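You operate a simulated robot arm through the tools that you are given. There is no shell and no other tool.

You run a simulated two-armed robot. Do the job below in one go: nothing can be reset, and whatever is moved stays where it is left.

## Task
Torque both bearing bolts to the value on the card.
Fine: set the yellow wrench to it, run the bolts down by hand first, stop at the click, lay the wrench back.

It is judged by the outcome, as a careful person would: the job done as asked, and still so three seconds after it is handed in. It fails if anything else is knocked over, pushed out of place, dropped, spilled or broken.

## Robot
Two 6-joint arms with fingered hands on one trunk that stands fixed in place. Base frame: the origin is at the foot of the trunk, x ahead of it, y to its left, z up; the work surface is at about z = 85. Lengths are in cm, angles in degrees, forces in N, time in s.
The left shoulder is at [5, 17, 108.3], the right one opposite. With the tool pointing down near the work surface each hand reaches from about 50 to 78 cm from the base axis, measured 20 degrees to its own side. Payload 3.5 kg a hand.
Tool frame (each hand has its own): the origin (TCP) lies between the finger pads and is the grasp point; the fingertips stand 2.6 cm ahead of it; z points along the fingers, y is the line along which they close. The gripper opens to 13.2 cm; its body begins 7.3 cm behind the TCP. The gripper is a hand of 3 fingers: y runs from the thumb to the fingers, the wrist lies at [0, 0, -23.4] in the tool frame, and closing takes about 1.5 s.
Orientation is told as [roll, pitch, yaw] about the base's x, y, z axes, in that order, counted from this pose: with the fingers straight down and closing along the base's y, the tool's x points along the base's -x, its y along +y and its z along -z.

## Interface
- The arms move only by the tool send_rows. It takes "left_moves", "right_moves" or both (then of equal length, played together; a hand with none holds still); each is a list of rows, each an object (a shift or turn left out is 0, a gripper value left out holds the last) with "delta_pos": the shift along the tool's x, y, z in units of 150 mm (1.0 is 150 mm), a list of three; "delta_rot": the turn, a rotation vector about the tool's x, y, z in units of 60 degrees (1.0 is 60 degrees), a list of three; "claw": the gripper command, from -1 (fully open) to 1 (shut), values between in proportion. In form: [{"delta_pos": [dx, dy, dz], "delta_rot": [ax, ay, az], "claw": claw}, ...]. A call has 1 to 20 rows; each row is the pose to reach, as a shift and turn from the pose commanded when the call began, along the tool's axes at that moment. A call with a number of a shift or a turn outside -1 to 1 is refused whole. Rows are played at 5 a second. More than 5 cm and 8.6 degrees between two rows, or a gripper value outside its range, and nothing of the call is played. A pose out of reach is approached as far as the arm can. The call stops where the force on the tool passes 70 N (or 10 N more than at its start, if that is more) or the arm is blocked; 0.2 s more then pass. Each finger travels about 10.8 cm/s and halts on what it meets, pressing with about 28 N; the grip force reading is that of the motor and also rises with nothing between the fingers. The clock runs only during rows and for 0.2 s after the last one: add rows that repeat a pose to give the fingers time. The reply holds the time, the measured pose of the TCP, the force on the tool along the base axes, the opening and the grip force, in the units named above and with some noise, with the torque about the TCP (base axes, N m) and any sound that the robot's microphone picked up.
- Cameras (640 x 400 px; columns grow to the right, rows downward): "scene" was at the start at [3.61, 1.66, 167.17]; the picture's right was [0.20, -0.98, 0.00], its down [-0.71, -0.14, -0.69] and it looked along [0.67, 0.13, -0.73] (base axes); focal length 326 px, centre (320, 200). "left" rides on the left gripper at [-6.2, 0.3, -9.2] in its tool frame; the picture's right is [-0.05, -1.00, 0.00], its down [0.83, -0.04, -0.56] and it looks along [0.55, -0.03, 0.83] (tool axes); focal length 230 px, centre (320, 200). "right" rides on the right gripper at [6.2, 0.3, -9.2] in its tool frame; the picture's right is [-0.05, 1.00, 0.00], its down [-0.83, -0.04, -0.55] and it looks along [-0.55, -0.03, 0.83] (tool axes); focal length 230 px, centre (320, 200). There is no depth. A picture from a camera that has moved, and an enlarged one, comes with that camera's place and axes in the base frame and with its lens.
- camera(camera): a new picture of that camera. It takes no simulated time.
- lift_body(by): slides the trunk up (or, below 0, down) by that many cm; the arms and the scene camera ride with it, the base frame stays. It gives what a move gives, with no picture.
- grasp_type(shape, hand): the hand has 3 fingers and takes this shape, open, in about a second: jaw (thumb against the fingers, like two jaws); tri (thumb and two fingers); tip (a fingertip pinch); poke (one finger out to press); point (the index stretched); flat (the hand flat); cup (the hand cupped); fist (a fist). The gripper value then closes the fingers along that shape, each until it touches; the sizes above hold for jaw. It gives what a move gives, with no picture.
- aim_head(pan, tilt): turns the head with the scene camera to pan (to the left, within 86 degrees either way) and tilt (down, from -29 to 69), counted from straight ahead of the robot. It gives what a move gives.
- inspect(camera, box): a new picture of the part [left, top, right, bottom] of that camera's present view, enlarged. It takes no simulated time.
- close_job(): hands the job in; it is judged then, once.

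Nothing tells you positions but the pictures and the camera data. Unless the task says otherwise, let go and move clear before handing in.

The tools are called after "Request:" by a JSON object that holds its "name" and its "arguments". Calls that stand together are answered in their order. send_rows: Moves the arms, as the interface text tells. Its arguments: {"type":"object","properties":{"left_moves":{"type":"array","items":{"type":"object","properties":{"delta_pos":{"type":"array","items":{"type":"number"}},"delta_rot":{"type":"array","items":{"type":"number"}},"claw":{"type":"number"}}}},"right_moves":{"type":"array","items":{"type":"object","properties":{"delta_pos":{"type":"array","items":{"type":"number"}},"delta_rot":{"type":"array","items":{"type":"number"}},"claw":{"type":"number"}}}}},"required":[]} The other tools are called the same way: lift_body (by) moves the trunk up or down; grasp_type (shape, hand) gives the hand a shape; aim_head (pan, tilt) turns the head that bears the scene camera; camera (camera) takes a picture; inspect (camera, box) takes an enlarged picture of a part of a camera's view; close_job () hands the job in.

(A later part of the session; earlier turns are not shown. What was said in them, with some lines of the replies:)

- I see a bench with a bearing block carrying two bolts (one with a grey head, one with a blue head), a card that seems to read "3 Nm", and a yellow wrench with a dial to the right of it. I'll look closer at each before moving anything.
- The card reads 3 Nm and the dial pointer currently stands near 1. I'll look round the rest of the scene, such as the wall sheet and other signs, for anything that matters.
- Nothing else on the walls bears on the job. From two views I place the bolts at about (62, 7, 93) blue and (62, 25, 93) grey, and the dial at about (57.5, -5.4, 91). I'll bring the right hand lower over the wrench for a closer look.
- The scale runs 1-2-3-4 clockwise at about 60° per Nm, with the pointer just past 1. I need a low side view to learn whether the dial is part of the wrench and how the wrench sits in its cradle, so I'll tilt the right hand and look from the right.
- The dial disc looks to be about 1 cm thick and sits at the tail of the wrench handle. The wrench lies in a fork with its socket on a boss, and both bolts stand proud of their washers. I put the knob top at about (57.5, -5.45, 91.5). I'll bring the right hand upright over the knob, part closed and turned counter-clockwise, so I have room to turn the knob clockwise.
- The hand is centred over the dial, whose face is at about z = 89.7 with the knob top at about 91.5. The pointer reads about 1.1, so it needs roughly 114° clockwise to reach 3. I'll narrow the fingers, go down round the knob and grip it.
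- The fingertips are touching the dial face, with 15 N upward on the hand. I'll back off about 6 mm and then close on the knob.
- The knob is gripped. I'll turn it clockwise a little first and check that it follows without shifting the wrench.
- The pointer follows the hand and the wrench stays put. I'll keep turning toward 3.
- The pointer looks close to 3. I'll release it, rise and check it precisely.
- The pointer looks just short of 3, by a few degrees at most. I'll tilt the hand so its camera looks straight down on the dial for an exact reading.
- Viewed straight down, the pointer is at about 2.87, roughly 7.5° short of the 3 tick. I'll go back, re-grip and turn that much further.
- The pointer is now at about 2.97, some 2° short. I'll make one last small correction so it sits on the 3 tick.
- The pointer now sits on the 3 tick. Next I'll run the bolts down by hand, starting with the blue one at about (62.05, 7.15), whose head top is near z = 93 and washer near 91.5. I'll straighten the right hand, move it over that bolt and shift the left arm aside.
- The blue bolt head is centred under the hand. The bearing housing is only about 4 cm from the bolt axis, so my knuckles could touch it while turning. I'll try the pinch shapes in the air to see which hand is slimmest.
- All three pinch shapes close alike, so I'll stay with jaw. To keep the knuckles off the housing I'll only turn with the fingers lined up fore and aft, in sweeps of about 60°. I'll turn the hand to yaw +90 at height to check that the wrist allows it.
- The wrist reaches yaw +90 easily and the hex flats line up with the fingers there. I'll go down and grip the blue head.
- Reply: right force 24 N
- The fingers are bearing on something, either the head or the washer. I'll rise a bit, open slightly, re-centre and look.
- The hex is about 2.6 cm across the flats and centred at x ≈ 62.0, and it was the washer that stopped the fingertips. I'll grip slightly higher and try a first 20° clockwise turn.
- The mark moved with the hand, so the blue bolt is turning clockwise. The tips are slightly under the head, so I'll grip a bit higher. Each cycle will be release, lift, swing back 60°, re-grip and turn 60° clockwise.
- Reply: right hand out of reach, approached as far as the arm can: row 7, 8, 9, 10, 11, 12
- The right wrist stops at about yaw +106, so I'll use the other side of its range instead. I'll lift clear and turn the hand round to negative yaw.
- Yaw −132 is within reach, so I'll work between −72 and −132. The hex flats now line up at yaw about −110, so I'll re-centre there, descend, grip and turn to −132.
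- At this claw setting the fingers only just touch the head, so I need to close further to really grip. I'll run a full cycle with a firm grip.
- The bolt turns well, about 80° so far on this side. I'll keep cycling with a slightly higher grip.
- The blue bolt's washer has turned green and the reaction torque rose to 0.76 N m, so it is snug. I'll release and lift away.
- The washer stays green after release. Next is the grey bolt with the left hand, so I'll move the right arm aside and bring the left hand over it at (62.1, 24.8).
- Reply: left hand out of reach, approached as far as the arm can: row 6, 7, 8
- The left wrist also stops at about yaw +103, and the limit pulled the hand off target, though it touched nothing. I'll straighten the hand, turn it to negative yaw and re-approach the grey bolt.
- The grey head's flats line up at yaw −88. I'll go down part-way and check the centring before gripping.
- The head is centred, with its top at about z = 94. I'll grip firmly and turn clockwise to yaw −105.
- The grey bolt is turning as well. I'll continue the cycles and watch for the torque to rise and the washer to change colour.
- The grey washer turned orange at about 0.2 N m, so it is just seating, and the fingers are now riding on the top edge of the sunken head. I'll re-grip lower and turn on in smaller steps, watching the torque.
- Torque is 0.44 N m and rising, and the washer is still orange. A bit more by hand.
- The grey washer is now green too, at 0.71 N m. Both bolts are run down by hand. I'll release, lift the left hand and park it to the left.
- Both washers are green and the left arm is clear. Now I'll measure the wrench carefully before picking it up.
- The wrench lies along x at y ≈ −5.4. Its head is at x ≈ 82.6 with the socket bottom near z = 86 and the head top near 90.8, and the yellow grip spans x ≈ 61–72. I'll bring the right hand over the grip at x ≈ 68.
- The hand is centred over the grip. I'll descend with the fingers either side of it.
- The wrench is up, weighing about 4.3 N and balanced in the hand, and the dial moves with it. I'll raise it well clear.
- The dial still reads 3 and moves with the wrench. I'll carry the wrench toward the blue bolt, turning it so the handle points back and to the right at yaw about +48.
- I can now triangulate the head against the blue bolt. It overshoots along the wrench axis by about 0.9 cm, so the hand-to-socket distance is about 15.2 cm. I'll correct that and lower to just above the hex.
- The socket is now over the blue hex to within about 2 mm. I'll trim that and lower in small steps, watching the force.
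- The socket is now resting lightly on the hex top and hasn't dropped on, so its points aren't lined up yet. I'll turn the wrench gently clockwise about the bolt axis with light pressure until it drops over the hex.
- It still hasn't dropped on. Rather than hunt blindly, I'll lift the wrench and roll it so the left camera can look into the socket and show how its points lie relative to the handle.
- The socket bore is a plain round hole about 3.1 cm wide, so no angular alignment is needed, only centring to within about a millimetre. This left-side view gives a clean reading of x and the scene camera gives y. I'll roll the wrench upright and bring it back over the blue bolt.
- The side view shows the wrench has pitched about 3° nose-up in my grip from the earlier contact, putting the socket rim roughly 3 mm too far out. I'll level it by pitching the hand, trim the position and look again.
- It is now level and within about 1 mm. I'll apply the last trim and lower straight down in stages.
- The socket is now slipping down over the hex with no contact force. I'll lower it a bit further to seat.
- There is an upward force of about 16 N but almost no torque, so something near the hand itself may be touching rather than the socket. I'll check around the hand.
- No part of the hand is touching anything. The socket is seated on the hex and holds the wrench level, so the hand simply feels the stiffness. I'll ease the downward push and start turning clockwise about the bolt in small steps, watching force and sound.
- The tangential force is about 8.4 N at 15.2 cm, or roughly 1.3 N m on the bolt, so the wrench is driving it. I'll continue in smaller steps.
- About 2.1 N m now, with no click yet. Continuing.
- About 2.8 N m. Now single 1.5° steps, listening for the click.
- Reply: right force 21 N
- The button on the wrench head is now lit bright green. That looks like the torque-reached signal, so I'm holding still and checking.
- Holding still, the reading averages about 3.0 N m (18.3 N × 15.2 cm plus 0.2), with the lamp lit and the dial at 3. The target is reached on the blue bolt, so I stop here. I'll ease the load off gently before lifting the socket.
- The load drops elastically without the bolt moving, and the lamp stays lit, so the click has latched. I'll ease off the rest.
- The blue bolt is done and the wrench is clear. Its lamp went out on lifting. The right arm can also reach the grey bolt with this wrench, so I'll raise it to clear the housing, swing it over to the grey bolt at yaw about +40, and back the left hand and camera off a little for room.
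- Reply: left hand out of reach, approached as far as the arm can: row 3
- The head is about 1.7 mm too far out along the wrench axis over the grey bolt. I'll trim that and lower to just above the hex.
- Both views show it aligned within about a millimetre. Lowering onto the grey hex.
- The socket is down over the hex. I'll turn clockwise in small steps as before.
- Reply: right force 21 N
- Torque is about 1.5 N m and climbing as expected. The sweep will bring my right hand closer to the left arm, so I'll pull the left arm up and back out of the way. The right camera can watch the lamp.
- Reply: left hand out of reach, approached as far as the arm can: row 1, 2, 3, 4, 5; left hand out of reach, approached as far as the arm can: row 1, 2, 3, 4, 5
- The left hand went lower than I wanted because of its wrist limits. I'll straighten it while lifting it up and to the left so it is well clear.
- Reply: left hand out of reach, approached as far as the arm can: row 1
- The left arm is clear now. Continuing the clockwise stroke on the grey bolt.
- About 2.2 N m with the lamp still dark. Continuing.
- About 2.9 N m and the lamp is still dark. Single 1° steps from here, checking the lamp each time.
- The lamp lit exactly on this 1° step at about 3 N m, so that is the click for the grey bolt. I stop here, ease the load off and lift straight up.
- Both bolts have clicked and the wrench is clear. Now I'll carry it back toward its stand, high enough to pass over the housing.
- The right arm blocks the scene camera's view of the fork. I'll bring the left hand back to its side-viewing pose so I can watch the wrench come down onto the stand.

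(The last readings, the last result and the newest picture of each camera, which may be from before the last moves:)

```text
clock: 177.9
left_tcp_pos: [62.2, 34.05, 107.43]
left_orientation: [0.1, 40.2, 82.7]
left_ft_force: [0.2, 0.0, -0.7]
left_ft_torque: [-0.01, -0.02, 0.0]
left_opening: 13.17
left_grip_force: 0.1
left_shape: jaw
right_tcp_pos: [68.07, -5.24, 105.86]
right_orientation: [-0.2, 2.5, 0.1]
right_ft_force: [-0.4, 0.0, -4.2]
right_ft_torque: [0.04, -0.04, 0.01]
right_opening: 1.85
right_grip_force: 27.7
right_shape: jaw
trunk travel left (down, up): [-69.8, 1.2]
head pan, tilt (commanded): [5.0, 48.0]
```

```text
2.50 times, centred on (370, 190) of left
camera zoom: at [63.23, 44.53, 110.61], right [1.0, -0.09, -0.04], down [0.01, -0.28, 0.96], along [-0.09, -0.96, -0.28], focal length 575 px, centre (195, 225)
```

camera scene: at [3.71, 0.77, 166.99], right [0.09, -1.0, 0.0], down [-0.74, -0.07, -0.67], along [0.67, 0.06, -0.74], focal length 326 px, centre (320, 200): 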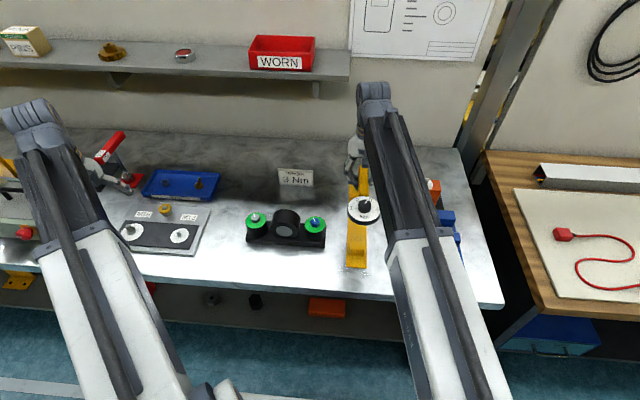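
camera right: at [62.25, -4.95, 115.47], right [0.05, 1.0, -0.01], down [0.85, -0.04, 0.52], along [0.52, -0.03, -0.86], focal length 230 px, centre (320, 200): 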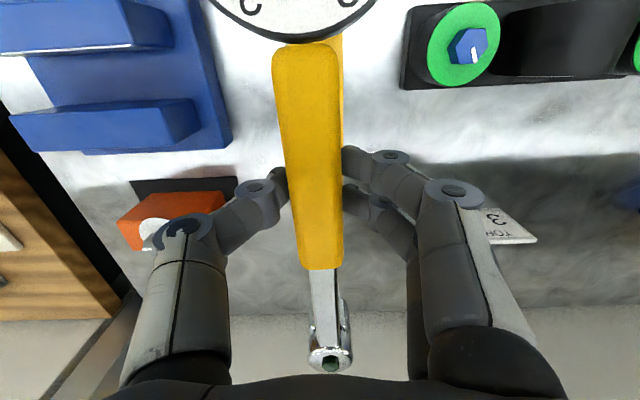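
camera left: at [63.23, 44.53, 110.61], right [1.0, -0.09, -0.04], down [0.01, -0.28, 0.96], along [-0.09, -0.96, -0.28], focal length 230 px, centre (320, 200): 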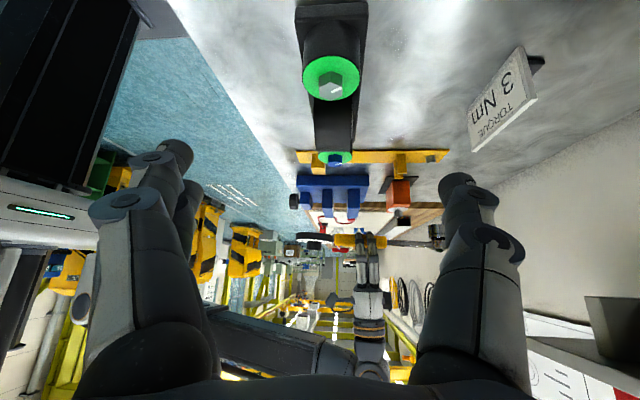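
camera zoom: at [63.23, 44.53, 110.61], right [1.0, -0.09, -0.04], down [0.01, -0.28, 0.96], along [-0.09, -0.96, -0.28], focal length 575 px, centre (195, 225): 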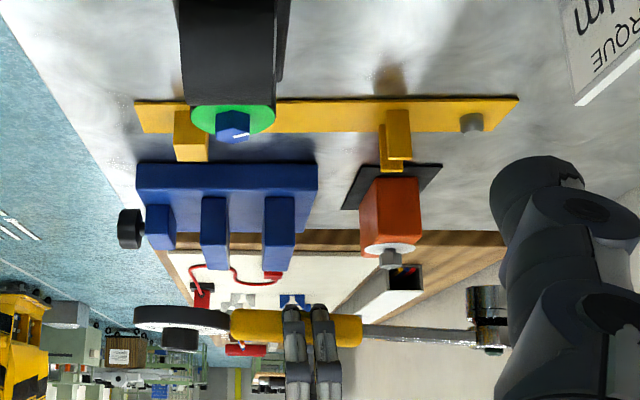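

The side view shows the socket within a few millimetres of the peg in x. Comparing with the pick-up image, the wrench has yawed about 1.6° in my grip, so I'll compensate for that and lower part-way.

Request:
{"name": "send_rows", "arguments": {"right_moves": [{"delta_pos": [-0.01, -0.006, 0.08], "delta_rot": [-0.0006, 0, 0.0133]}, {"delta_pos": [-0.018, -0.006, 0.18], "delta_rot": [-0.0012, 0, 0.0267]}, {"delta_pos": [-0.022, -0.006, 0.28], "delta_rot": [-0.0012, 0, 0.0267]}, {"delta_pos": [-0.026, -0.006, 0.38], "delta_rot": [-0.0012, 0, 0.0267]}, {"delta_pos": [-0.031, -0.006, 0.48], "delta_rot": [-0.0012, 0, 0.0267]}, {"delta_pos": [-0.036, -0.006, 0.58], "delta_rot": [-0.0012, 0, 0.0267]}, {"delta_pos": [-0.039, -0.006, 0.66], "delta_rot": [-0.0012, 0, 0.0267]}]}}

Request:
{"name": "inspect", "arguments": {"camera": "left", "box": [270, 110, 470, 270]}}

Request:
{"name": "inspect", "arguments": {"camera": "scene", "box": [330, 165, 390, 275]}}

Request:
{"name": "camera", "arguments": {"camera": "right"}}

```text
clock: 179.5
left_tcp_pos: [62.24, 33.97, 107.65]
left_orientation: [0.1, 40.1, 82.9]
left_ft_force: [-0.6, 0.2, 0.1]
left_ft_torque: [-0.02, -0.01, 0.01]
left_opening: 13.19
left_grip_force: 0.0
left_shape: jaw
right_tcp_pos: [68.27, -5.37, 96.19]
right_orientation: [-0.1, 2.5, -1.6]
right_ft_force: [0.4, 0.6, -4.3]
right_ft_torque: [0.0, -0.06, -0.02]
right_opening: 1.79
right_grip_force: 27.8
right_shape: jaw
trunk travel left (down, up): [-69.8, 1.2]
head pan, tilt (commanded): [5.0, 48.0]
```

```text
2.50 times, centred on (370, 190) of left
camera zoom: at [63.22, 44.53, 110.63], right [1.0, -0.09, -0.04], down [0.01, -0.28, 0.96], along [-0.09, -0.96, -0.28], focal length 575 px, centre (195, 225)
```

zoom: 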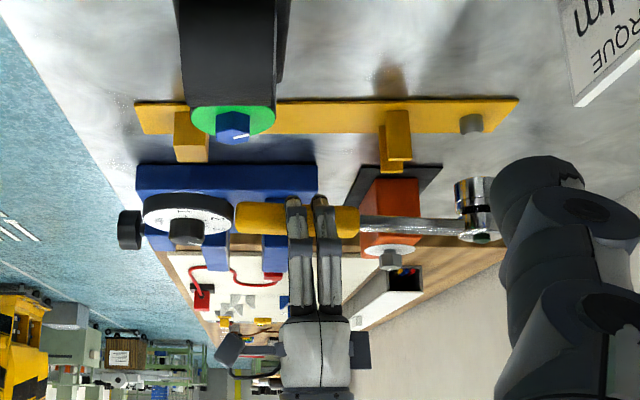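

```text
3.64 times, centred on (360, 220) of scene
camera zoom: at [3.67, 0.79, 167.0], right [0.09, -1.0, 0.0], down [-0.74, -0.07, -0.67], along [0.67, 0.06, -0.74], focal length 1186 px, centre (174, 127)
```

zoom: 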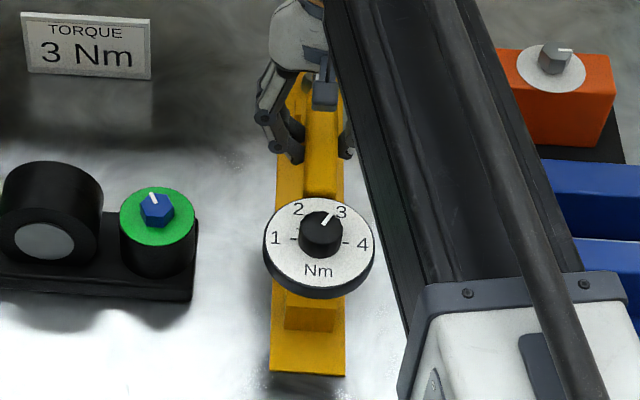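

```text
taken
camera right: at [62.42, -4.89, 105.75], right [0.08, 1.0, -0.01], down [0.85, -0.07, 0.52], along [0.52, -0.05, -0.85], focal length 230 px, centre (320, 200)
```

right: 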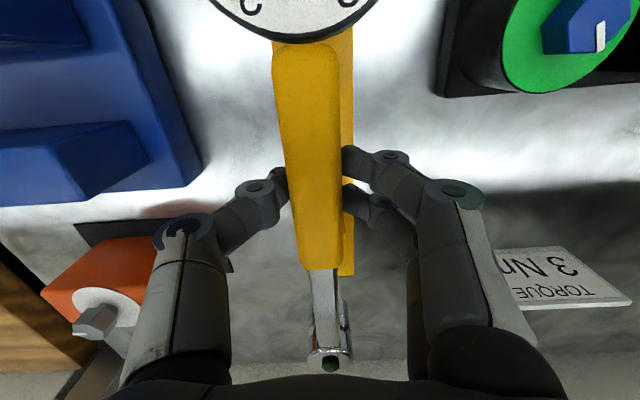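

It is well lined up: the dial sits where it did originally and x is within 2 mm. I'll make small trims and lower further.

Request:
{"name": "send_rows", "arguments": {"right_moves": [{"delta_pos": [-0.01, 0.0033, 0.05], "delta_rot": [0, 0, -0.003]}, {"delta_pos": [-0.0135, 0.0033, 0.12], "delta_rot": [0, 0, -0.003]}, {"delta_pos": [-0.016, 0.0033, 0.18], "delta_rot": [0, 0, -0.003]}, {"delta_pos": [-0.018, 0.0033, 0.22], "delta_rot": [0, 0, -0.003]}]}}

Request:
{"name": "inspect", "arguments": {"camera": "left", "box": [290, 110, 450, 220]}}

Request:
{"name": "inspect", "arguments": {"camera": "scene", "box": [330, 165, 390, 275]}}

```text
clock: 180.5
left_tcp_pos: [62.12, 34.11, 107.62]
left_orientation: [0.1, 40.0, 82.9]
left_ft_force: [0.0, -0.5, 0.5]
left_ft_torque: [0.02, -0.01, -0.01]
left_opening: 13.19
left_grip_force: 0.1
left_shape: jaw
right_tcp_pos: [68.32, -5.39, 92.98]
right_orientation: [-0.3, 2.5, -1.3]
right_ft_force: [-0.4, -0.3, -4.9]
right_ft_torque: [-0.01, -0.09, -0.02]
right_opening: 1.81
right_grip_force: 27.9
right_shape: jaw
trunk travel left (down, up): [-69.8, 1.2]
head pan, tilt (commanded): [5.0, 48.0]
```

```text
3.64 times, centred on (370, 165) of left
camera zoom: at [63.22, 44.53, 110.63], right [1.0, -0.09, -0.04], down [0.01, -0.28, 0.96], along [-0.09, -0.96, -0.28], focal length 837 px, centre (138, 327)
```

zoom: 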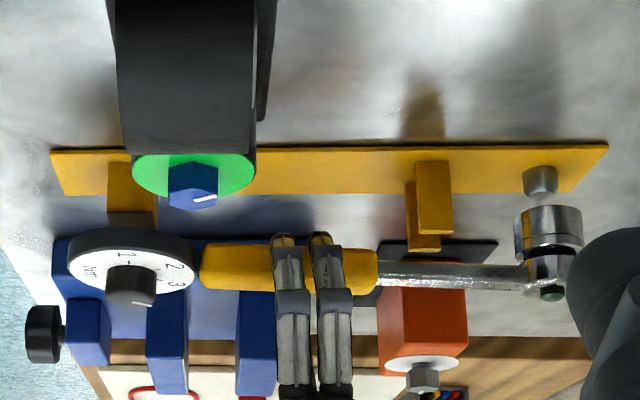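

```text
3.64 times, centred on (360, 220) of scene
camera zoom: at [3.67, 0.79, 167.0], right [0.09, -1.0, 0.0], down [-0.74, -0.07, -0.67], along [0.67, 0.06, -0.74], focal length 1186 px, centre (174, 127)
```

zoom: 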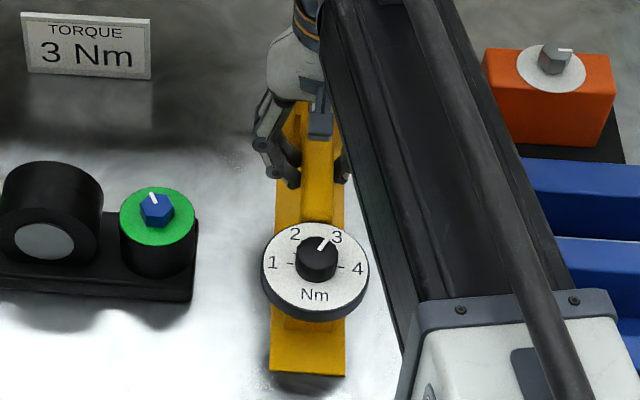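

Request:
{"name": "inspect", "arguments": {"camera": "left", "box": [410, 145, 450, 185]}}

Request:
{"name": "inspect", "arguments": {"camera": "left", "box": [370, 140, 430, 190]}}

Request:
{"name": "inspect", "arguments": {"camera": "left", "box": [295, 140, 355, 190]}}

```text
10.00 times, centred on (430, 165) of left
camera zoom: at [63.22, 44.53, 110.63], right [1.0, -0.09, -0.04], down [0.01, -0.28, 0.96], along [-0.09, -0.96, -0.28], focal length 2301 px, centre (-780, 550)
```

zoom: 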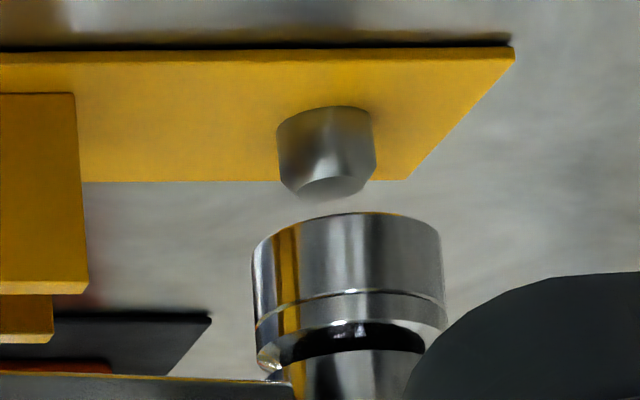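

```text
8.00 times, centred on (400, 165) of left
camera zoom: at [63.22, 44.53, 110.63], right [1.0, -0.09, -0.04], down [0.01, -0.28, 0.96], along [-0.09, -0.96, -0.28], focal length 1841 px, centre (-320, 480)
```

zoom: 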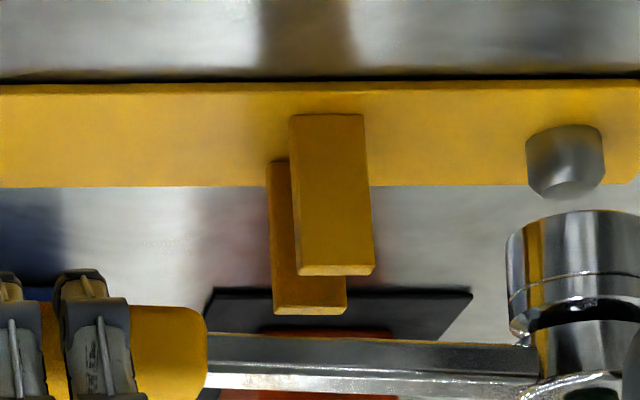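

```text
8.00 times, centred on (325, 165) of left
camera zoom: at [63.22, 44.53, 110.63], right [1.0, -0.09, -0.04], down [0.01, -0.28, 0.96], along [-0.09, -0.96, -0.28], focal length 1841 px, centre (280, 480)
```

zoom: 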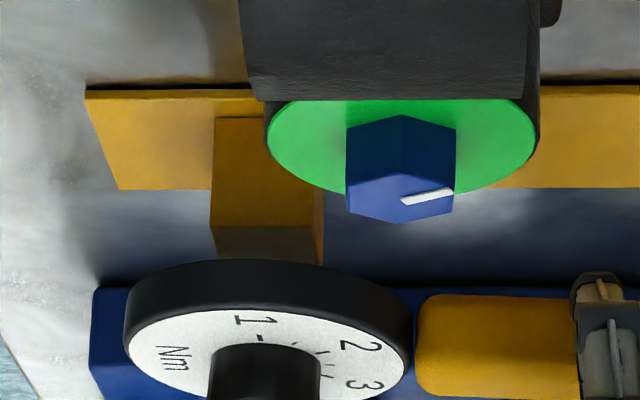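

The rim is about 3 mm too far forward relative to the peg. I'll correct that and lower another 1.3 cm so the socket starts over the peg.

Request:
{"name": "send_rows", "arguments": {"right_moves": [{"delta_pos": [0.019, 0, 0]}, {"delta_pos": [0.017, 0, 0.03]}, {"delta_pos": [0.016, 0, 0.06]}, {"delta_pos": [0.015, 0, 0.087]}]}}

Request:
{"name": "inspect", "arguments": {"camera": "left", "box": [410, 145, 450, 185]}}

Request:
{"name": "inspect", "arguments": {"camera": "left", "box": [370, 140, 430, 190]}}

Request:
{"name": "inspect", "arguments": {"camera": "scene", "box": [330, 165, 390, 275]}}

```text
clock: 181.5
left_tcp_pos: [62.18, 34.06, 107.47]
left_orientation: [0.0, 40.0, 82.8]
left_ft_force: [-0.1, 0.1, 0.1]
left_ft_torque: [0.01, 0.0, 0.0]
left_opening: 13.24
left_grip_force: 0.0
left_shape: jaw
right_tcp_pos: [68.12, -5.39, 91.78]
right_orientation: [-0.2, 2.5, -1.4]
right_ft_force: [-0.7, -0.6, -4.2]
right_ft_torque: [0.0, -0.06, -0.02]
right_opening: 1.81
right_grip_force: 28.2
right_shape: jaw
trunk travel left (down, up): [-69.8, 1.2]
head pan, tilt (commanded): [5.0, 48.0]
```

```text
10.00 times, centred on (430, 165) of left
camera zoom: at [63.21, 44.53, 110.63], right [1.0, -0.09, -0.04], down [0.01, -0.28, 0.96], along [-0.09, -0.96, -0.28], focal length 2301 px, centre (-780, 550)
```

zoom: 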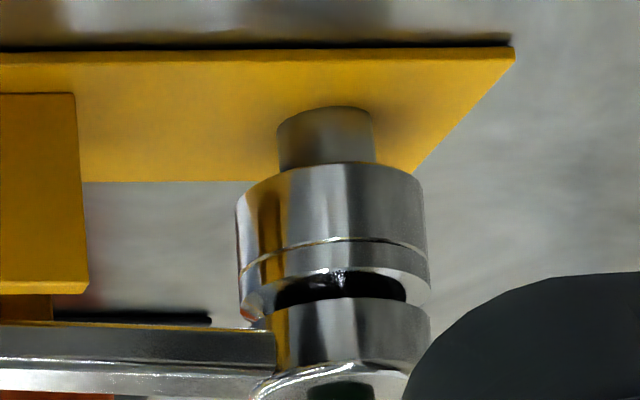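

```text
8.00 times, centred on (400, 165) of left
camera zoom: at [63.21, 44.53, 110.63], right [1.0, -0.09, -0.04], down [0.01, -0.28, 0.96], along [-0.09, -0.96, -0.28], focal length 1841 px, centre (-320, 480)
```

zoom: 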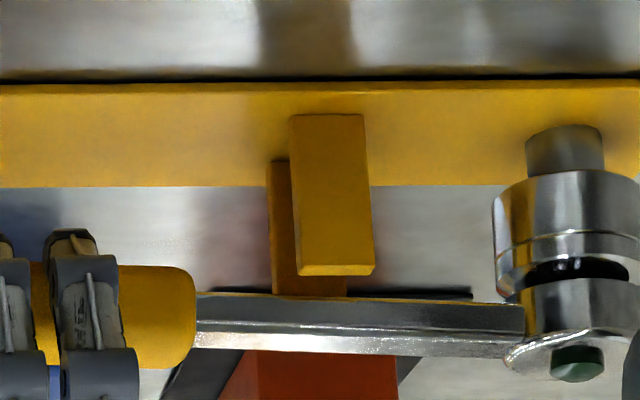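

```text
3.64 times, centred on (360, 220) of scene
camera zoom: at [3.67, 0.79, 167.0], right [0.09, -1.0, 0.0], down [-0.74, -0.07, -0.67], along [0.67, 0.06, -0.74], focal length 1186 px, centre (174, 127)
```

zoom: 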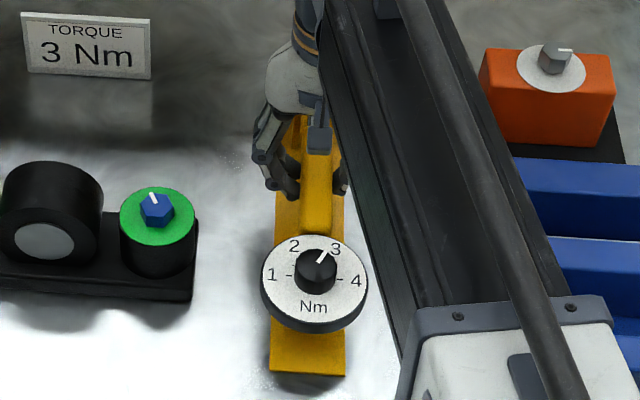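

Request:
{"name": "camera", "arguments": {"camera": "right"}}

Request:
{"name": "inspect", "arguments": {"camera": "right", "box": [270, 240, 390, 380]}}

```text
taken
camera right: at [62.32, -4.91, 101.16], right [0.08, 1.0, -0.01], down [0.85, -0.06, 0.52], along [0.52, -0.04, -0.85], focal length 230 px, centre (320, 200)
```

right: 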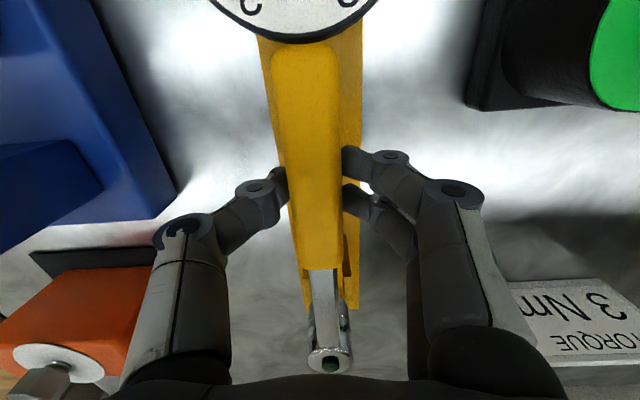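

```text
2.86 times, centred on (330, 310) of right
camera zoom: at [62.32, -4.91, 101.16], right [0.08, 1.0, -0.01], down [0.85, -0.06, 0.52], along [0.52, -0.04, -0.85], focal length 657 px, centre (291, -114)
```

zoom: 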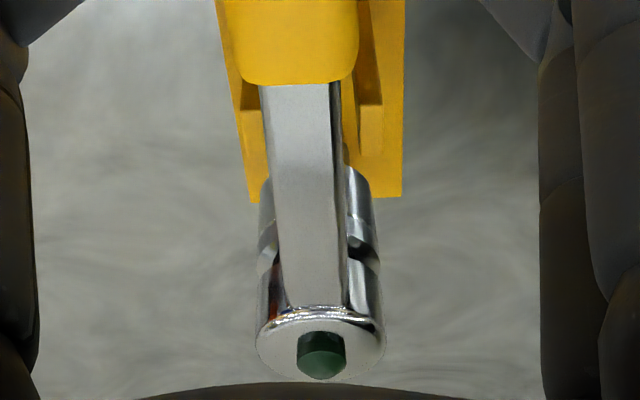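

From above, the shaft sits about 2–3 mm to the right of the fork's centre while the dial is in the right place. I'll turn the wrench 0.9° counter-clockwise with a small shift, then check again.

Request:
{"name": "send_rows", "arguments": {"right_moves": [{"delta_pos": [0, 0.006, 0], "delta_rot": [0, 0, -0.0075]}, {"delta_pos": [0, 0.0113, 0], "delta_rot": [0, 0, -0.015]}]}}

Request:
{"name": "inspect", "arguments": {"camera": "right", "box": [270, 240, 390, 380]}}

Request:
{"name": "inspect", "arguments": {"camera": "left", "box": [410, 145, 450, 185]}}

```text
clock: 182.1
left_tcp_pos: [62.12, 34.13, 107.49]
left_orientation: [0.0, 40.0, 82.8]
left_ft_force: [0.8, 0.2, 1.2]
left_ft_torque: [0.02, 0.0, 0.0]
left_opening: 13.2
left_grip_force: 0.1
left_shape: jaw
right_tcp_pos: [68.18, -5.22, 91.64]
right_orientation: [-0.1, 2.5, -0.4]
right_ft_force: [-0.7, -0.9, -4.2]
right_ft_torque: [-0.02, -0.01, -0.02]
right_opening: 1.82
right_grip_force: 27.8
right_shape: jaw
trunk travel left (down, up): [-69.8, 1.2]
head pan, tilt (commanded): [5.0, 48.0]
```

```text
2.86 times, centred on (330, 310) of right
camera zoom: at [62.31, -4.8, 101.16], right [0.06, 1.0, 0.0], down [0.85, -0.05, 0.52], along [0.52, -0.04, -0.86], focal length 657 px, centre (291, -114)
```

zoom: 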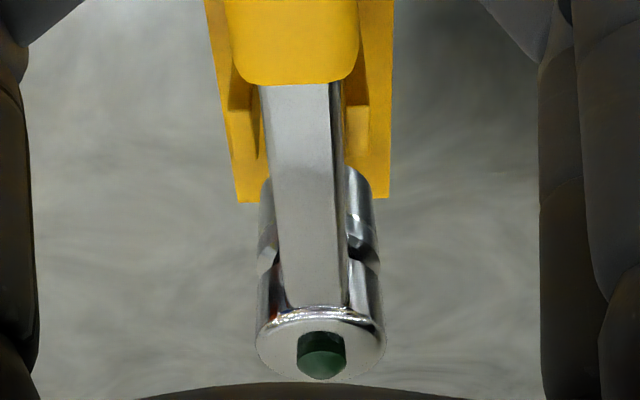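

```text
10.00 times, centred on (430, 165) of left
camera zoom: at [63.21, 44.53, 110.63], right [1.0, -0.09, -0.04], down [0.01, -0.28, 0.96], along [-0.09, -0.96, -0.28], focal length 2301 px, centre (-780, 550)
```

zoom: 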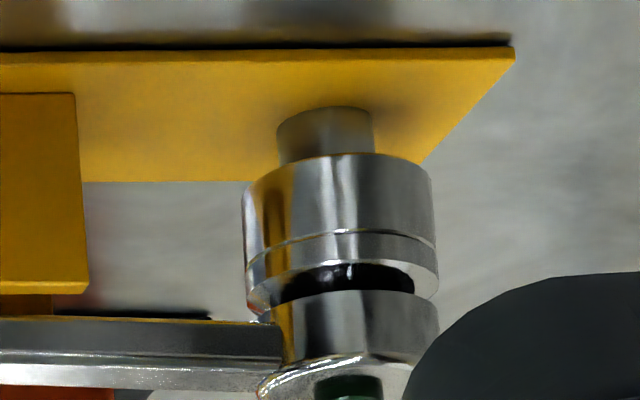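

The shaft is now centred between the fork prongs and the socket is over the peg. Lowering gently.

Request:
{"name": "send_rows", "arguments": {"right_moves": [{"delta_pos": [0.003, 0, 0.02]}, {"delta_pos": [0.002, 0, 0.04]}]}}

Request:
{"name": "send_rows", "arguments": {"right_moves": [{"delta_pos": [-0.001, 0, 0.013]}, {"delta_pos": [-0.001, 0, 0.027]}]}}

Request:
{"name": "inspect", "arguments": {"camera": "right", "box": [270, 240, 390, 380]}}

Request:
{"name": "inspect", "arguments": {"camera": "left", "box": [290, 110, 450, 220]}}

```text
clock: 182.7
left_tcp_pos: [62.05, 34.08, 107.48]
left_orientation: [0.0, 40.0, 82.8]
left_ft_force: [-0.1, -0.8, -0.6]
left_ft_torque: [0.03, -0.03, 0.02]
left_opening: 13.19
left_grip_force: 0.1
left_shape: jaw
right_tcp_pos: [68.09, -5.16, 90.93]
right_orientation: [0.0, 2.6, -0.5]
right_ft_force: [0.3, -0.1, -4.5]
right_ft_torque: [0.02, -0.05, 0.0]
right_opening: 1.82
right_grip_force: 28.1
right_shape: jaw
trunk travel left (down, up): [-69.8, 1.2]
head pan, tilt (commanded): [5.0, 48.0]
```

```text
clock: 183.3
left_tcp_pos: [62.06, 33.96, 107.51]
left_orientation: [0.1, 40.0, 82.9]
left_ft_force: [0.6, -0.2, 0.3]
left_ft_torque: [0.0, -0.02, -0.04]
left_opening: 13.17
left_grip_force: 0.0
left_shape: jaw
right_tcp_pos: [68.08, -5.16, 90.69]
right_orientation: [-0.1, 2.5, -0.6]
right_ft_force: [-0.2, 0.0, -3.2]
right_ft_torque: [0.07, 0.04, -0.01]
right_opening: 1.83
right_grip_force: 27.7
right_shape: jaw
trunk travel left (down, up): [-69.8, 1.2]
head pan, tilt (commanded): [5.0, 48.0]
```

```text
2.86 times, centred on (330, 310) of right
camera zoom: at [62.26, -4.79, 100.12], right [0.06, 1.0, 0.0], down [0.85, -0.05, 0.52], along [0.52, -0.04, -0.85], focal length 657 px, centre (291, -114)
```

zoom: 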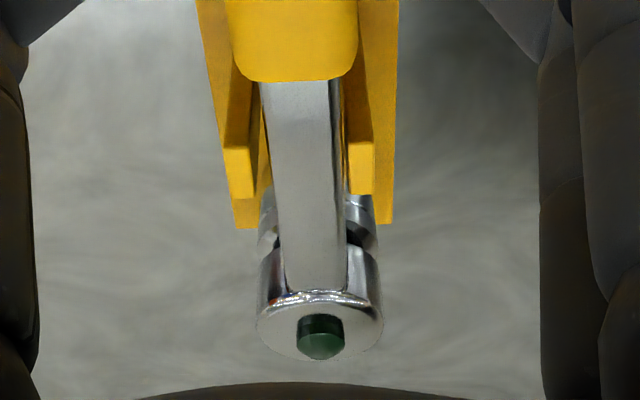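

```text
3.64 times, centred on (370, 165) of left
camera zoom: at [63.21, 44.53, 110.63], right [1.0, -0.09, -0.04], down [0.01, -0.28, 0.96], along [-0.09, -0.96, -0.28], focal length 837 px, centre (138, 327)
```

zoom: 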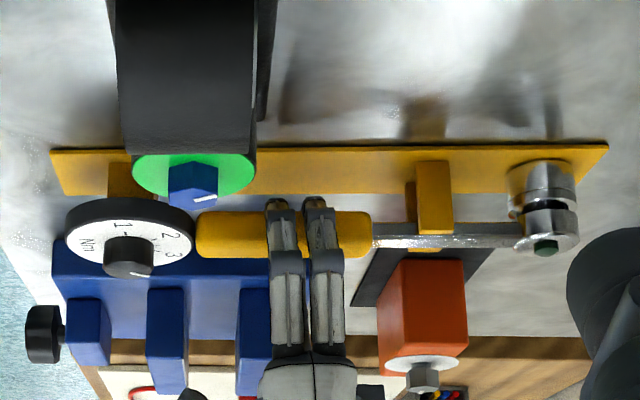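

The wrench is between the prongs with the socket on its peg and first contact felt. I'll lower the last few millimetres until its weight is taken.

Request:
{"name": "send_rows", "arguments": {"right_moves": [{"delta_pos": [0, 0, 0.01]}]}}

Request:
{"name": "send_rows", "arguments": {"right_moves": [{"delta_pos": [0, 0, 0.01]}]}}

Request:
{"name": "inspect", "arguments": {"camera": "left", "box": [290, 130, 350, 190]}}

Request:
{"name": "inspect", "arguments": {"camera": "scene", "box": [330, 165, 390, 275]}}

```text
clock: 183.7
left_tcp_pos: [62.2, 34.01, 107.52]
left_orientation: [0.1, 40.0, 82.8]
left_ft_force: [0.5, 0.4, -0.7]
left_ft_torque: [0.01, 0.01, 0.0]
left_opening: 13.2
left_grip_force: 0.1
left_shape: jaw
right_tcp_pos: [67.91, -5.27, 90.48]
right_orientation: [-0.1, 2.5, -0.5]
right_ft_force: [0.0, -0.1, -1.7]
right_ft_torque: [0.02, 0.04, 0.01]
right_opening: 1.81
right_grip_force: 28.2
right_shape: jaw
trunk travel left (down, up): [-69.8, 1.2]
head pan, tilt (commanded): [5.0, 48.0]
```

```text
clock: 184.1
left_tcp_pos: [62.0, 34.04, 107.57]
left_orientation: [0.1, 40.0, 82.9]
left_ft_force: [-0.3, -0.5, -0.2]
left_ft_torque: [0.0, 0.02, 0.01]
left_opening: 13.2
left_grip_force: 0.1
left_shape: jaw
right_tcp_pos: [68.05, -5.14, 90.49]
right_orientation: [-0.1, 2.4, -0.6]
right_ft_force: [0.3, -1.4, 7.6]
right_ft_torque: [0.0, 0.05, 0.01]
right_opening: 1.82
right_grip_force: 27.8
right_shape: jaw
trunk travel left (down, up): [-69.8, 1.2]
head pan, tilt (commanded): [5.0, 48.0]
```

```text
6.67 times, centred on (320, 160) of left
camera zoom: at [63.15, 44.53, 110.69], right [1.0, -0.09, -0.03], down [0.01, -0.28, 0.96], along [-0.09, -0.96, -0.28], focal length 1534 px, centre (320, 467)
```

zoom: 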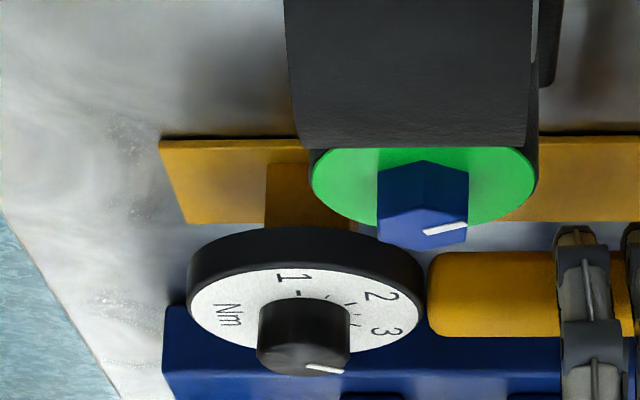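

```text
3.64 times, centred on (360, 220) of scene
camera zoom: at [3.57, 0.79, 167.02], right [0.09, -1.0, 0.0], down [-0.74, -0.07, -0.67], along [0.67, 0.06, -0.74], focal length 1186 px, centre (174, 127)
```

zoom: 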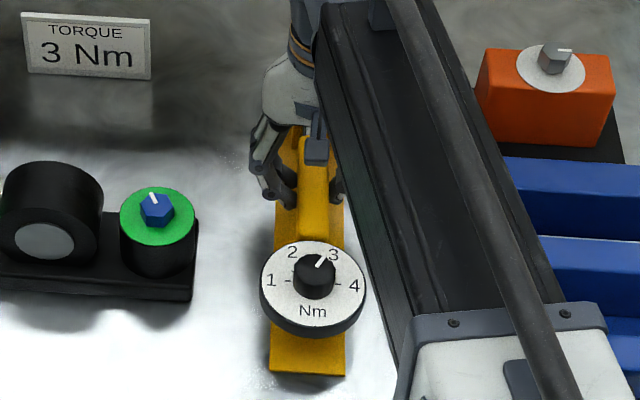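

The wrench's weight is now fully on the stand and the dial is back in its original spot. I'll relieve the push, open the fingers and rise straight up.

Request:
{"name": "send_rows", "arguments": {"right_moves": [{"delta_pos": [0, 0, -0.008]}, {"delta_pos": [0, 0, -0.008], "claw": 0.7}, {"delta_pos": [0, 0, -0.008], "claw": 0.5}, {"delta_pos": [0, 0, -0.008], "claw": 0.3}, {"delta_pos": [0, 0, -0.008], "claw": 0.15}, {"delta_pos": [0, 0, -0.008], "claw": 0.15}]}}

Request:
{"name": "camera", "arguments": {"camera": "right"}}

Request:
{"name": "inspect", "arguments": {"camera": "left", "box": [290, 110, 450, 220]}}

```text
clock: 185.5
left_tcp_pos: [62.2, 34.09, 107.42]
left_orientation: [0.1, 39.9, 82.8]
left_ft_force: [-0.1, 0.6, -0.4]
left_ft_torque: [0.03, 0.01, 0.02]
left_opening: 13.22
left_grip_force: 0.0
left_shape: jaw
right_tcp_pos: [68.03, -5.17, 90.44]
right_orientation: [-0.1, 2.5, -0.5]
right_ft_force: [0.4, -0.3, -0.1]
right_ft_torque: [0.02, -0.02, -0.02]
right_opening: 5.55
right_grip_force: 0.1
right_shape: jaw
trunk travel left (down, up): [-69.8, 1.2]
head pan, tilt (commanded): [5.0, 48.0]
```

```text
taken
camera right: at [62.25, -4.77, 99.99], right [0.06, 1.0, 0.0], down [0.85, -0.05, 0.52], along [0.52, -0.04, -0.85], focal length 230 px, centre (320, 200)
```

right: 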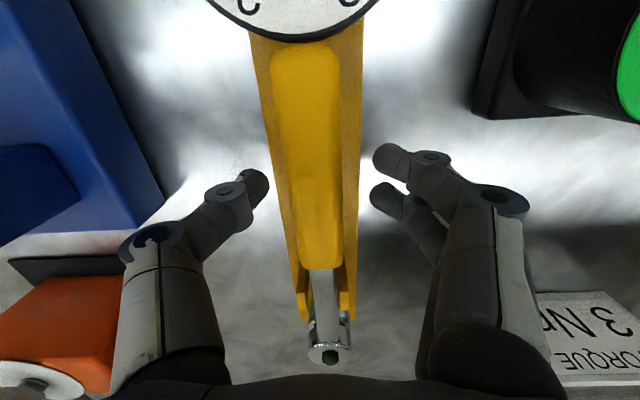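

```text
3.64 times, centred on (370, 165) of left
camera zoom: at [63.18, 44.54, 110.65], right [1.0, -0.09, -0.04], down [0.01, -0.28, 0.96], along [-0.09, -0.96, -0.28], focal length 837 px, centre (138, 327)
```

zoom: 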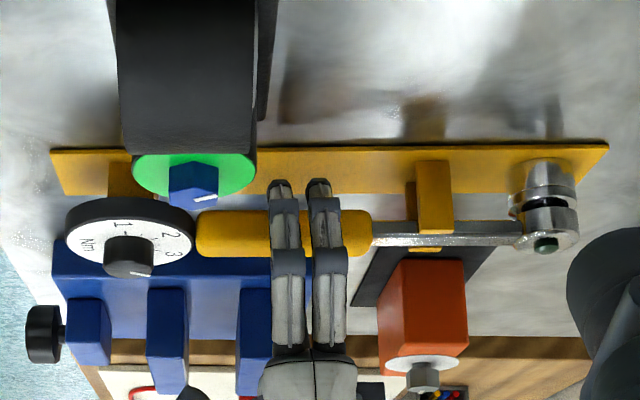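

The fingers are open and the wrench stays put. Lifting the right hand straight up and clear.

Request:
{"name": "send_rows", "arguments": {"right_moves": [{"delta_pos": [0.002, 0, -0.05]}, {"delta_pos": [0.005, 0, -0.12]}, {"delta_pos": [0.009, 0, -0.22]}, {"delta_pos": [0.014, 0, -0.34]}, {"delta_pos": [0.02, 0, -0.48]}, {"delta_pos": [0.026, 0, -0.62]}, {"delta_pos": [0.033, 0, -0.78]}, {"delta_pos": [0.04, 0, -0.95]}]}}

Request:
{"name": "send_rows", "arguments": {"right_moves": [{"delta_pos": [0.06, -0.15, -0.03]}, {"delta_pos": [0.12, -0.3, -0.06]}, {"delta_pos": [0.18, -0.45, -0.09]}, {"delta_pos": [0.24, -0.6, -0.12]}, {"delta_pos": [0.3, -0.75, -0.15]}]}}

Request:
{"name": "camera", "arguments": {"camera": "scene"}}

Request:
{"name": "inspect", "arguments": {"camera": "scene", "box": [330, 165, 390, 275]}}

Request:
{"name": "inspect", "arguments": {"camera": "scene", "box": [230, 190, 340, 260]}}

Request:
{"name": "inspect", "arguments": {"camera": "scene", "box": [340, 170, 380, 200]}}

```text
clock: 187.3
left_tcp_pos: [62.15, 34.05, 107.57]
left_orientation: [0.2, 40.0, 82.7]
left_ft_force: [-0.2, -0.5, -0.2]
left_ft_torque: [-0.03, -0.01, 0.02]
left_opening: 13.17
left_grip_force: 0.0
left_shape: jaw
right_tcp_pos: [68.14, -5.0, 104.91]
right_orientation: [-0.1, 2.5, -0.4]
right_ft_force: [-0.4, 0.1, 0.0]
right_ft_torque: [-0.01, -0.01, 0.01]
right_opening: 5.58
right_grip_force: 0.1
right_shape: jaw
trunk travel left (down, up): [-69.8, 1.2]
head pan, tilt (commanded): [5.0, 48.0]
```

```text
clock: 188.5
left_tcp_pos: [62.06, 33.96, 107.58]
left_orientation: [0.1, 40.0, 82.7]
left_ft_force: [-0.3, -0.2, 1.0]
left_ft_torque: [0.0, 0.02, 0.03]
left_opening: 13.16
left_grip_force: 0.0
left_shape: jaw
right_tcp_pos: [63.59, -16.33, 107.38]
right_orientation: [-0.2, 2.4, -0.5]
right_ft_force: [0.1, 0.2, 0.0]
right_ft_torque: [-0.04, 0.01, -0.02]
right_opening: 5.55
right_grip_force: 0.1
right_shape: jaw
trunk travel left (down, up): [-69.8, 1.2]
head pan, tilt (commanded): [5.0, 48.0]
```

```text
taken
camera scene: at [3.61, 0.77, 167.0], right [0.09, -1.0, 0.0], down [-0.74, -0.07, -0.67], along [0.67, 0.06, -0.74], focal length 326 px, centre (320, 200)
```

scene: 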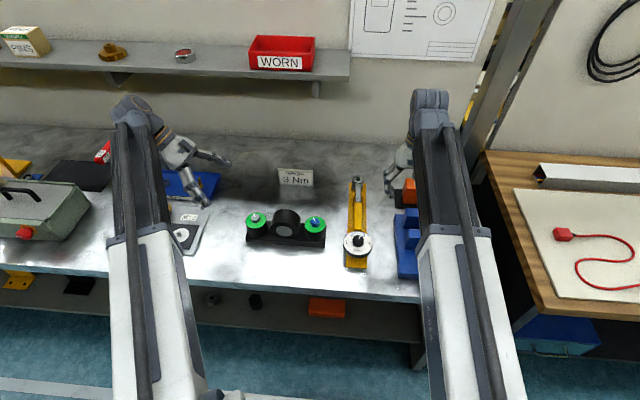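

```text
3.64 times, centred on (360, 220) of scene
camera zoom: at [3.61, 0.77, 167.0], right [0.09, -1.0, 0.0], down [-0.74, -0.07, -0.67], along [0.67, 0.06, -0.74], focal length 1186 px, centre (174, 127)
```

zoom: 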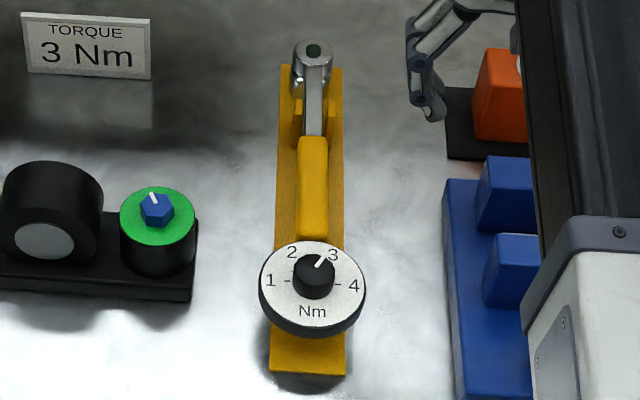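

```text
5.71 times, centred on (285, 225) of scene
camera zoom: at [3.61, 0.77, 167.0], right [0.09, -1.0, 0.0], down [-0.74, -0.07, -0.67], along [0.67, 0.06, -0.74], focal length 1864 px, centre (520, 57)
```

zoom: 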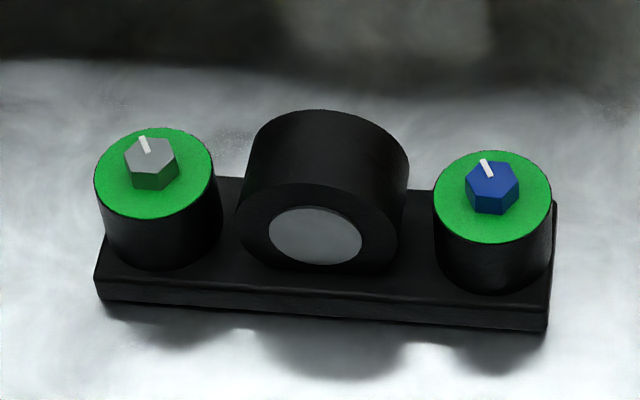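

```text
13.33 times, centred on (360, 185) of scene
camera zoom: at [3.61, 0.77, 167.0], right [0.09, -1.0, 0.0], down [-0.74, -0.07, -0.67], along [0.67, 0.06, -0.74], focal length 4349 px, centre (-213, 400)
```

zoom: 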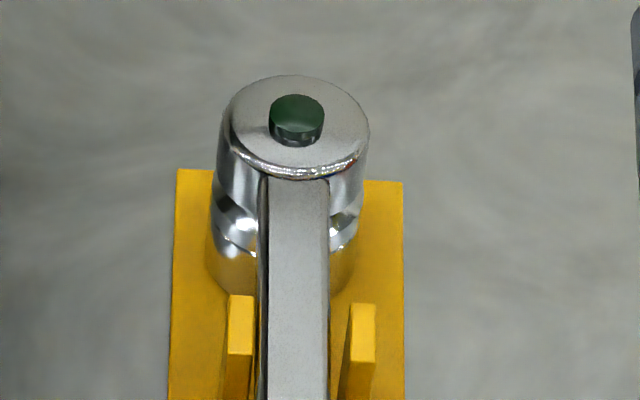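

The wrench is back in its fork on the peg, the dial is still at 3, and both bolts and the bearing block are undisturbed. I'll park both arms well clear and take a last look.

Request:
{"name": "send_rows", "arguments": {"left_moves": [{"delta_pos": [0.026, 0.001, -0.096], "delta_rot": [0, -0.106, 0]}, {"delta_pos": [0.053, 0.002, -0.19], "delta_rot": [0, -0.212, 0]}, {"delta_pos": [0.079, 0.003, -0.287], "delta_rot": [0, -0.318, 0]}, {"delta_pos": [0.105, 0.005, -0.382], "delta_rot": [0, -0.424, 0]}, {"delta_pos": [0.132, 0.006, -0.478], "delta_rot": [0, -0.53, 0]}, {"delta_pos": [0.158, 0.007, -0.573], "delta_rot": [0, -0.635, 0]}], "right_moves": [{"delta_pos": [0, 0, -0.13]}, {"delta_pos": [0, 0, -0.26]}, {"delta_pos": [0, 0, -0.39]}, {"delta_pos": [0, 0, -0.52]}, {"delta_pos": [0, 0, -0.65]}, {"delta_pos": [0, 0, -0.78]}]}}

Request:
{"name": "send_rows", "arguments": {"left_moves": [{"delta_pos": [-0.1, 0, -0.13], "delta_rot": [0, 0, 0.12]}, {"delta_pos": [-0.1, 0, -0.26], "delta_rot": [0, 0, 0.24]}, {"delta_pos": [-0.1, 0, -0.39], "delta_rot": [0, 0, 0.36]}, {"delta_pos": [-0.1, 0, -0.52], "delta_rot": [0, 0, 0.48]}]}}

Request:
{"name": "camera", "arguments": {"camera": "scene"}}

Request:
{"name": "inspect", "arguments": {"camera": "scene", "box": [330, 210, 390, 275]}}

Request:
{"name": "camera", "arguments": {"camera": "right"}}

```text
clock: 189.9
left_tcp_pos: [62.37, 37.7, 115.69]
left_orientation: [0.1, 1.7, 82.7]
left_ft_force: [0.0, 0.3, -1.3]
left_ft_torque: [0.0, -0.01, -0.01]
left_opening: 13.19
left_grip_force: 0.1
left_shape: jaw
right_tcp_pos: [64.21, -16.23, 118.98]
right_orientation: [-0.1, 2.5, -0.4]
right_ft_force: [-0.2, 0.3, 0.4]
right_ft_torque: [0.02, 0.03, 0.03]
right_opening: 5.59
right_grip_force: 0.0
right_shape: jaw
trunk travel left (down, up): [-69.8, 1.2]
head pan, tilt (commanded): [5.0, 48.0]
```

```text
clock: 190.9
left_tcp_pos: [62.74, 39.54, 123.29]
left_orientation: [-0.7, 1.6, 53.9]
left_ft_force: [0.5, -0.4, -0.6]
left_ft_torque: [0.02, 0.01, -0.01]
left_opening: 13.2
left_grip_force: 0.0
left_shape: jaw
right_tcp_pos: [64.1, -16.3, 118.96]
right_orientation: [0.0, 2.5, -0.6]
right_ft_force: [-0.5, -0.3, -0.8]
right_ft_torque: [-0.03, 0.01, -0.03]
right_opening: 5.55
right_grip_force: 0.0
right_shape: jaw
trunk travel left (down, up): [-69.8, 1.2]
head pan, tilt (commanded): [5.0, 48.0]
```

```text
taken
camera scene: at [3.61, 0.78, 167.0], right [0.09, -1.0, 0.0], down [-0.74, -0.07, -0.67], along [0.67, 0.06, -0.74], focal length 326 px, centre (320, 200)
```

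scene: 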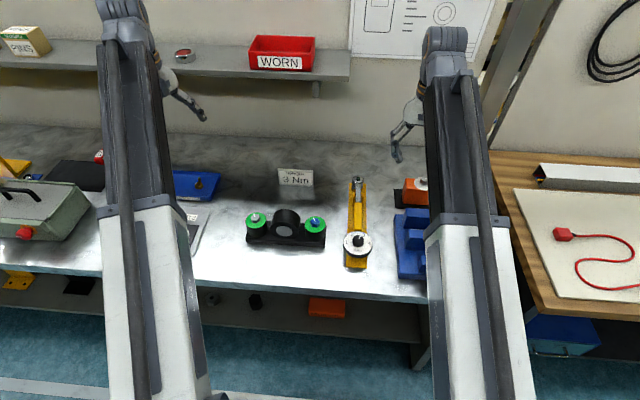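

```text
6.15 times, centred on (360, 242) of scene
camera zoom: at [3.61, 0.78, 167.0], right [0.09, -1.0, 0.0], down [-0.74, -0.07, -0.67], along [0.67, 0.06, -0.74], focal length 2007 px, centre (74, -62)
```

zoom: 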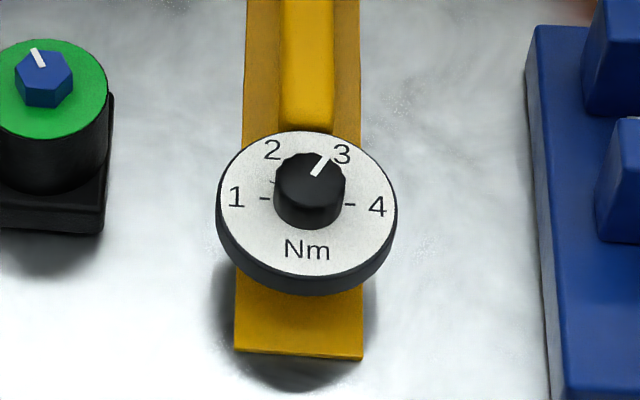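

```text
taken
camera right: at [58.33, -15.86, 128.4], right [0.06, 1.0, 0.0], down [0.85, -0.05, 0.52], along [0.52, -0.04, -0.85], focal length 230 px, centre (320, 200)
```

right: 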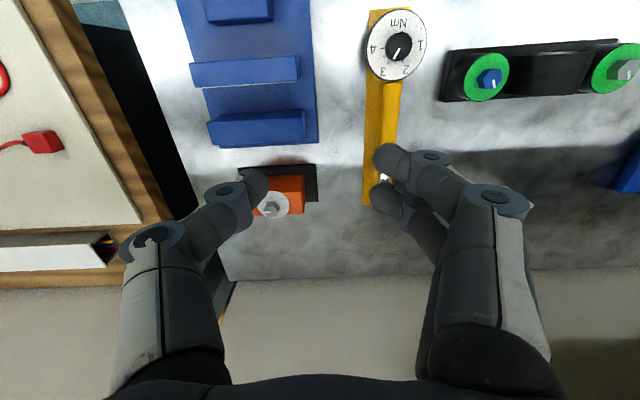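

Both bearing bolts were run down by hand and then torqued with the wrench set to 3 Nm. I stopped each one when the wrench's lamp lit. The wrench is back in its stand, nothing else has moved, and both arms are clear, so I'm handing the job in.

Request:
{"name": "close_job", "arguments": {}}

```text
The job is handed in.
```

Both bearing bolts are torqued to about 3 Nm, the value on the card, and the job is handed in.

- **Wrench setting:** I turned the dial from about 1.1 to the 3 mark and checked it looking straight down. It still read 3 at the end.
- **Hand run-down:** I ran both bolts down by hand to about 0.7–0.8 Nm. Both washers had turned green by then.
- **Torquing:** No click sound came through the microphone on either bolt. I stopped on the green lamp in the wrench head and took that as the click.
    - **Grey bolt:** the lamp came on during a 1° step, and my force readings put it close to 3 Nm.
    - **Blue bolt:** I didn't check the lamp at every step. I may have gone up to about 5° past the click, and single readings there ran as high as 3.3 Nm, but holding still it averaged about 3 Nm.
- **Wrench put back:** It is in its fork with the socket on the peg, within about 3 mm of where it started.

Nothing was dropped or knocked, and both arms are parked clear of the bench.
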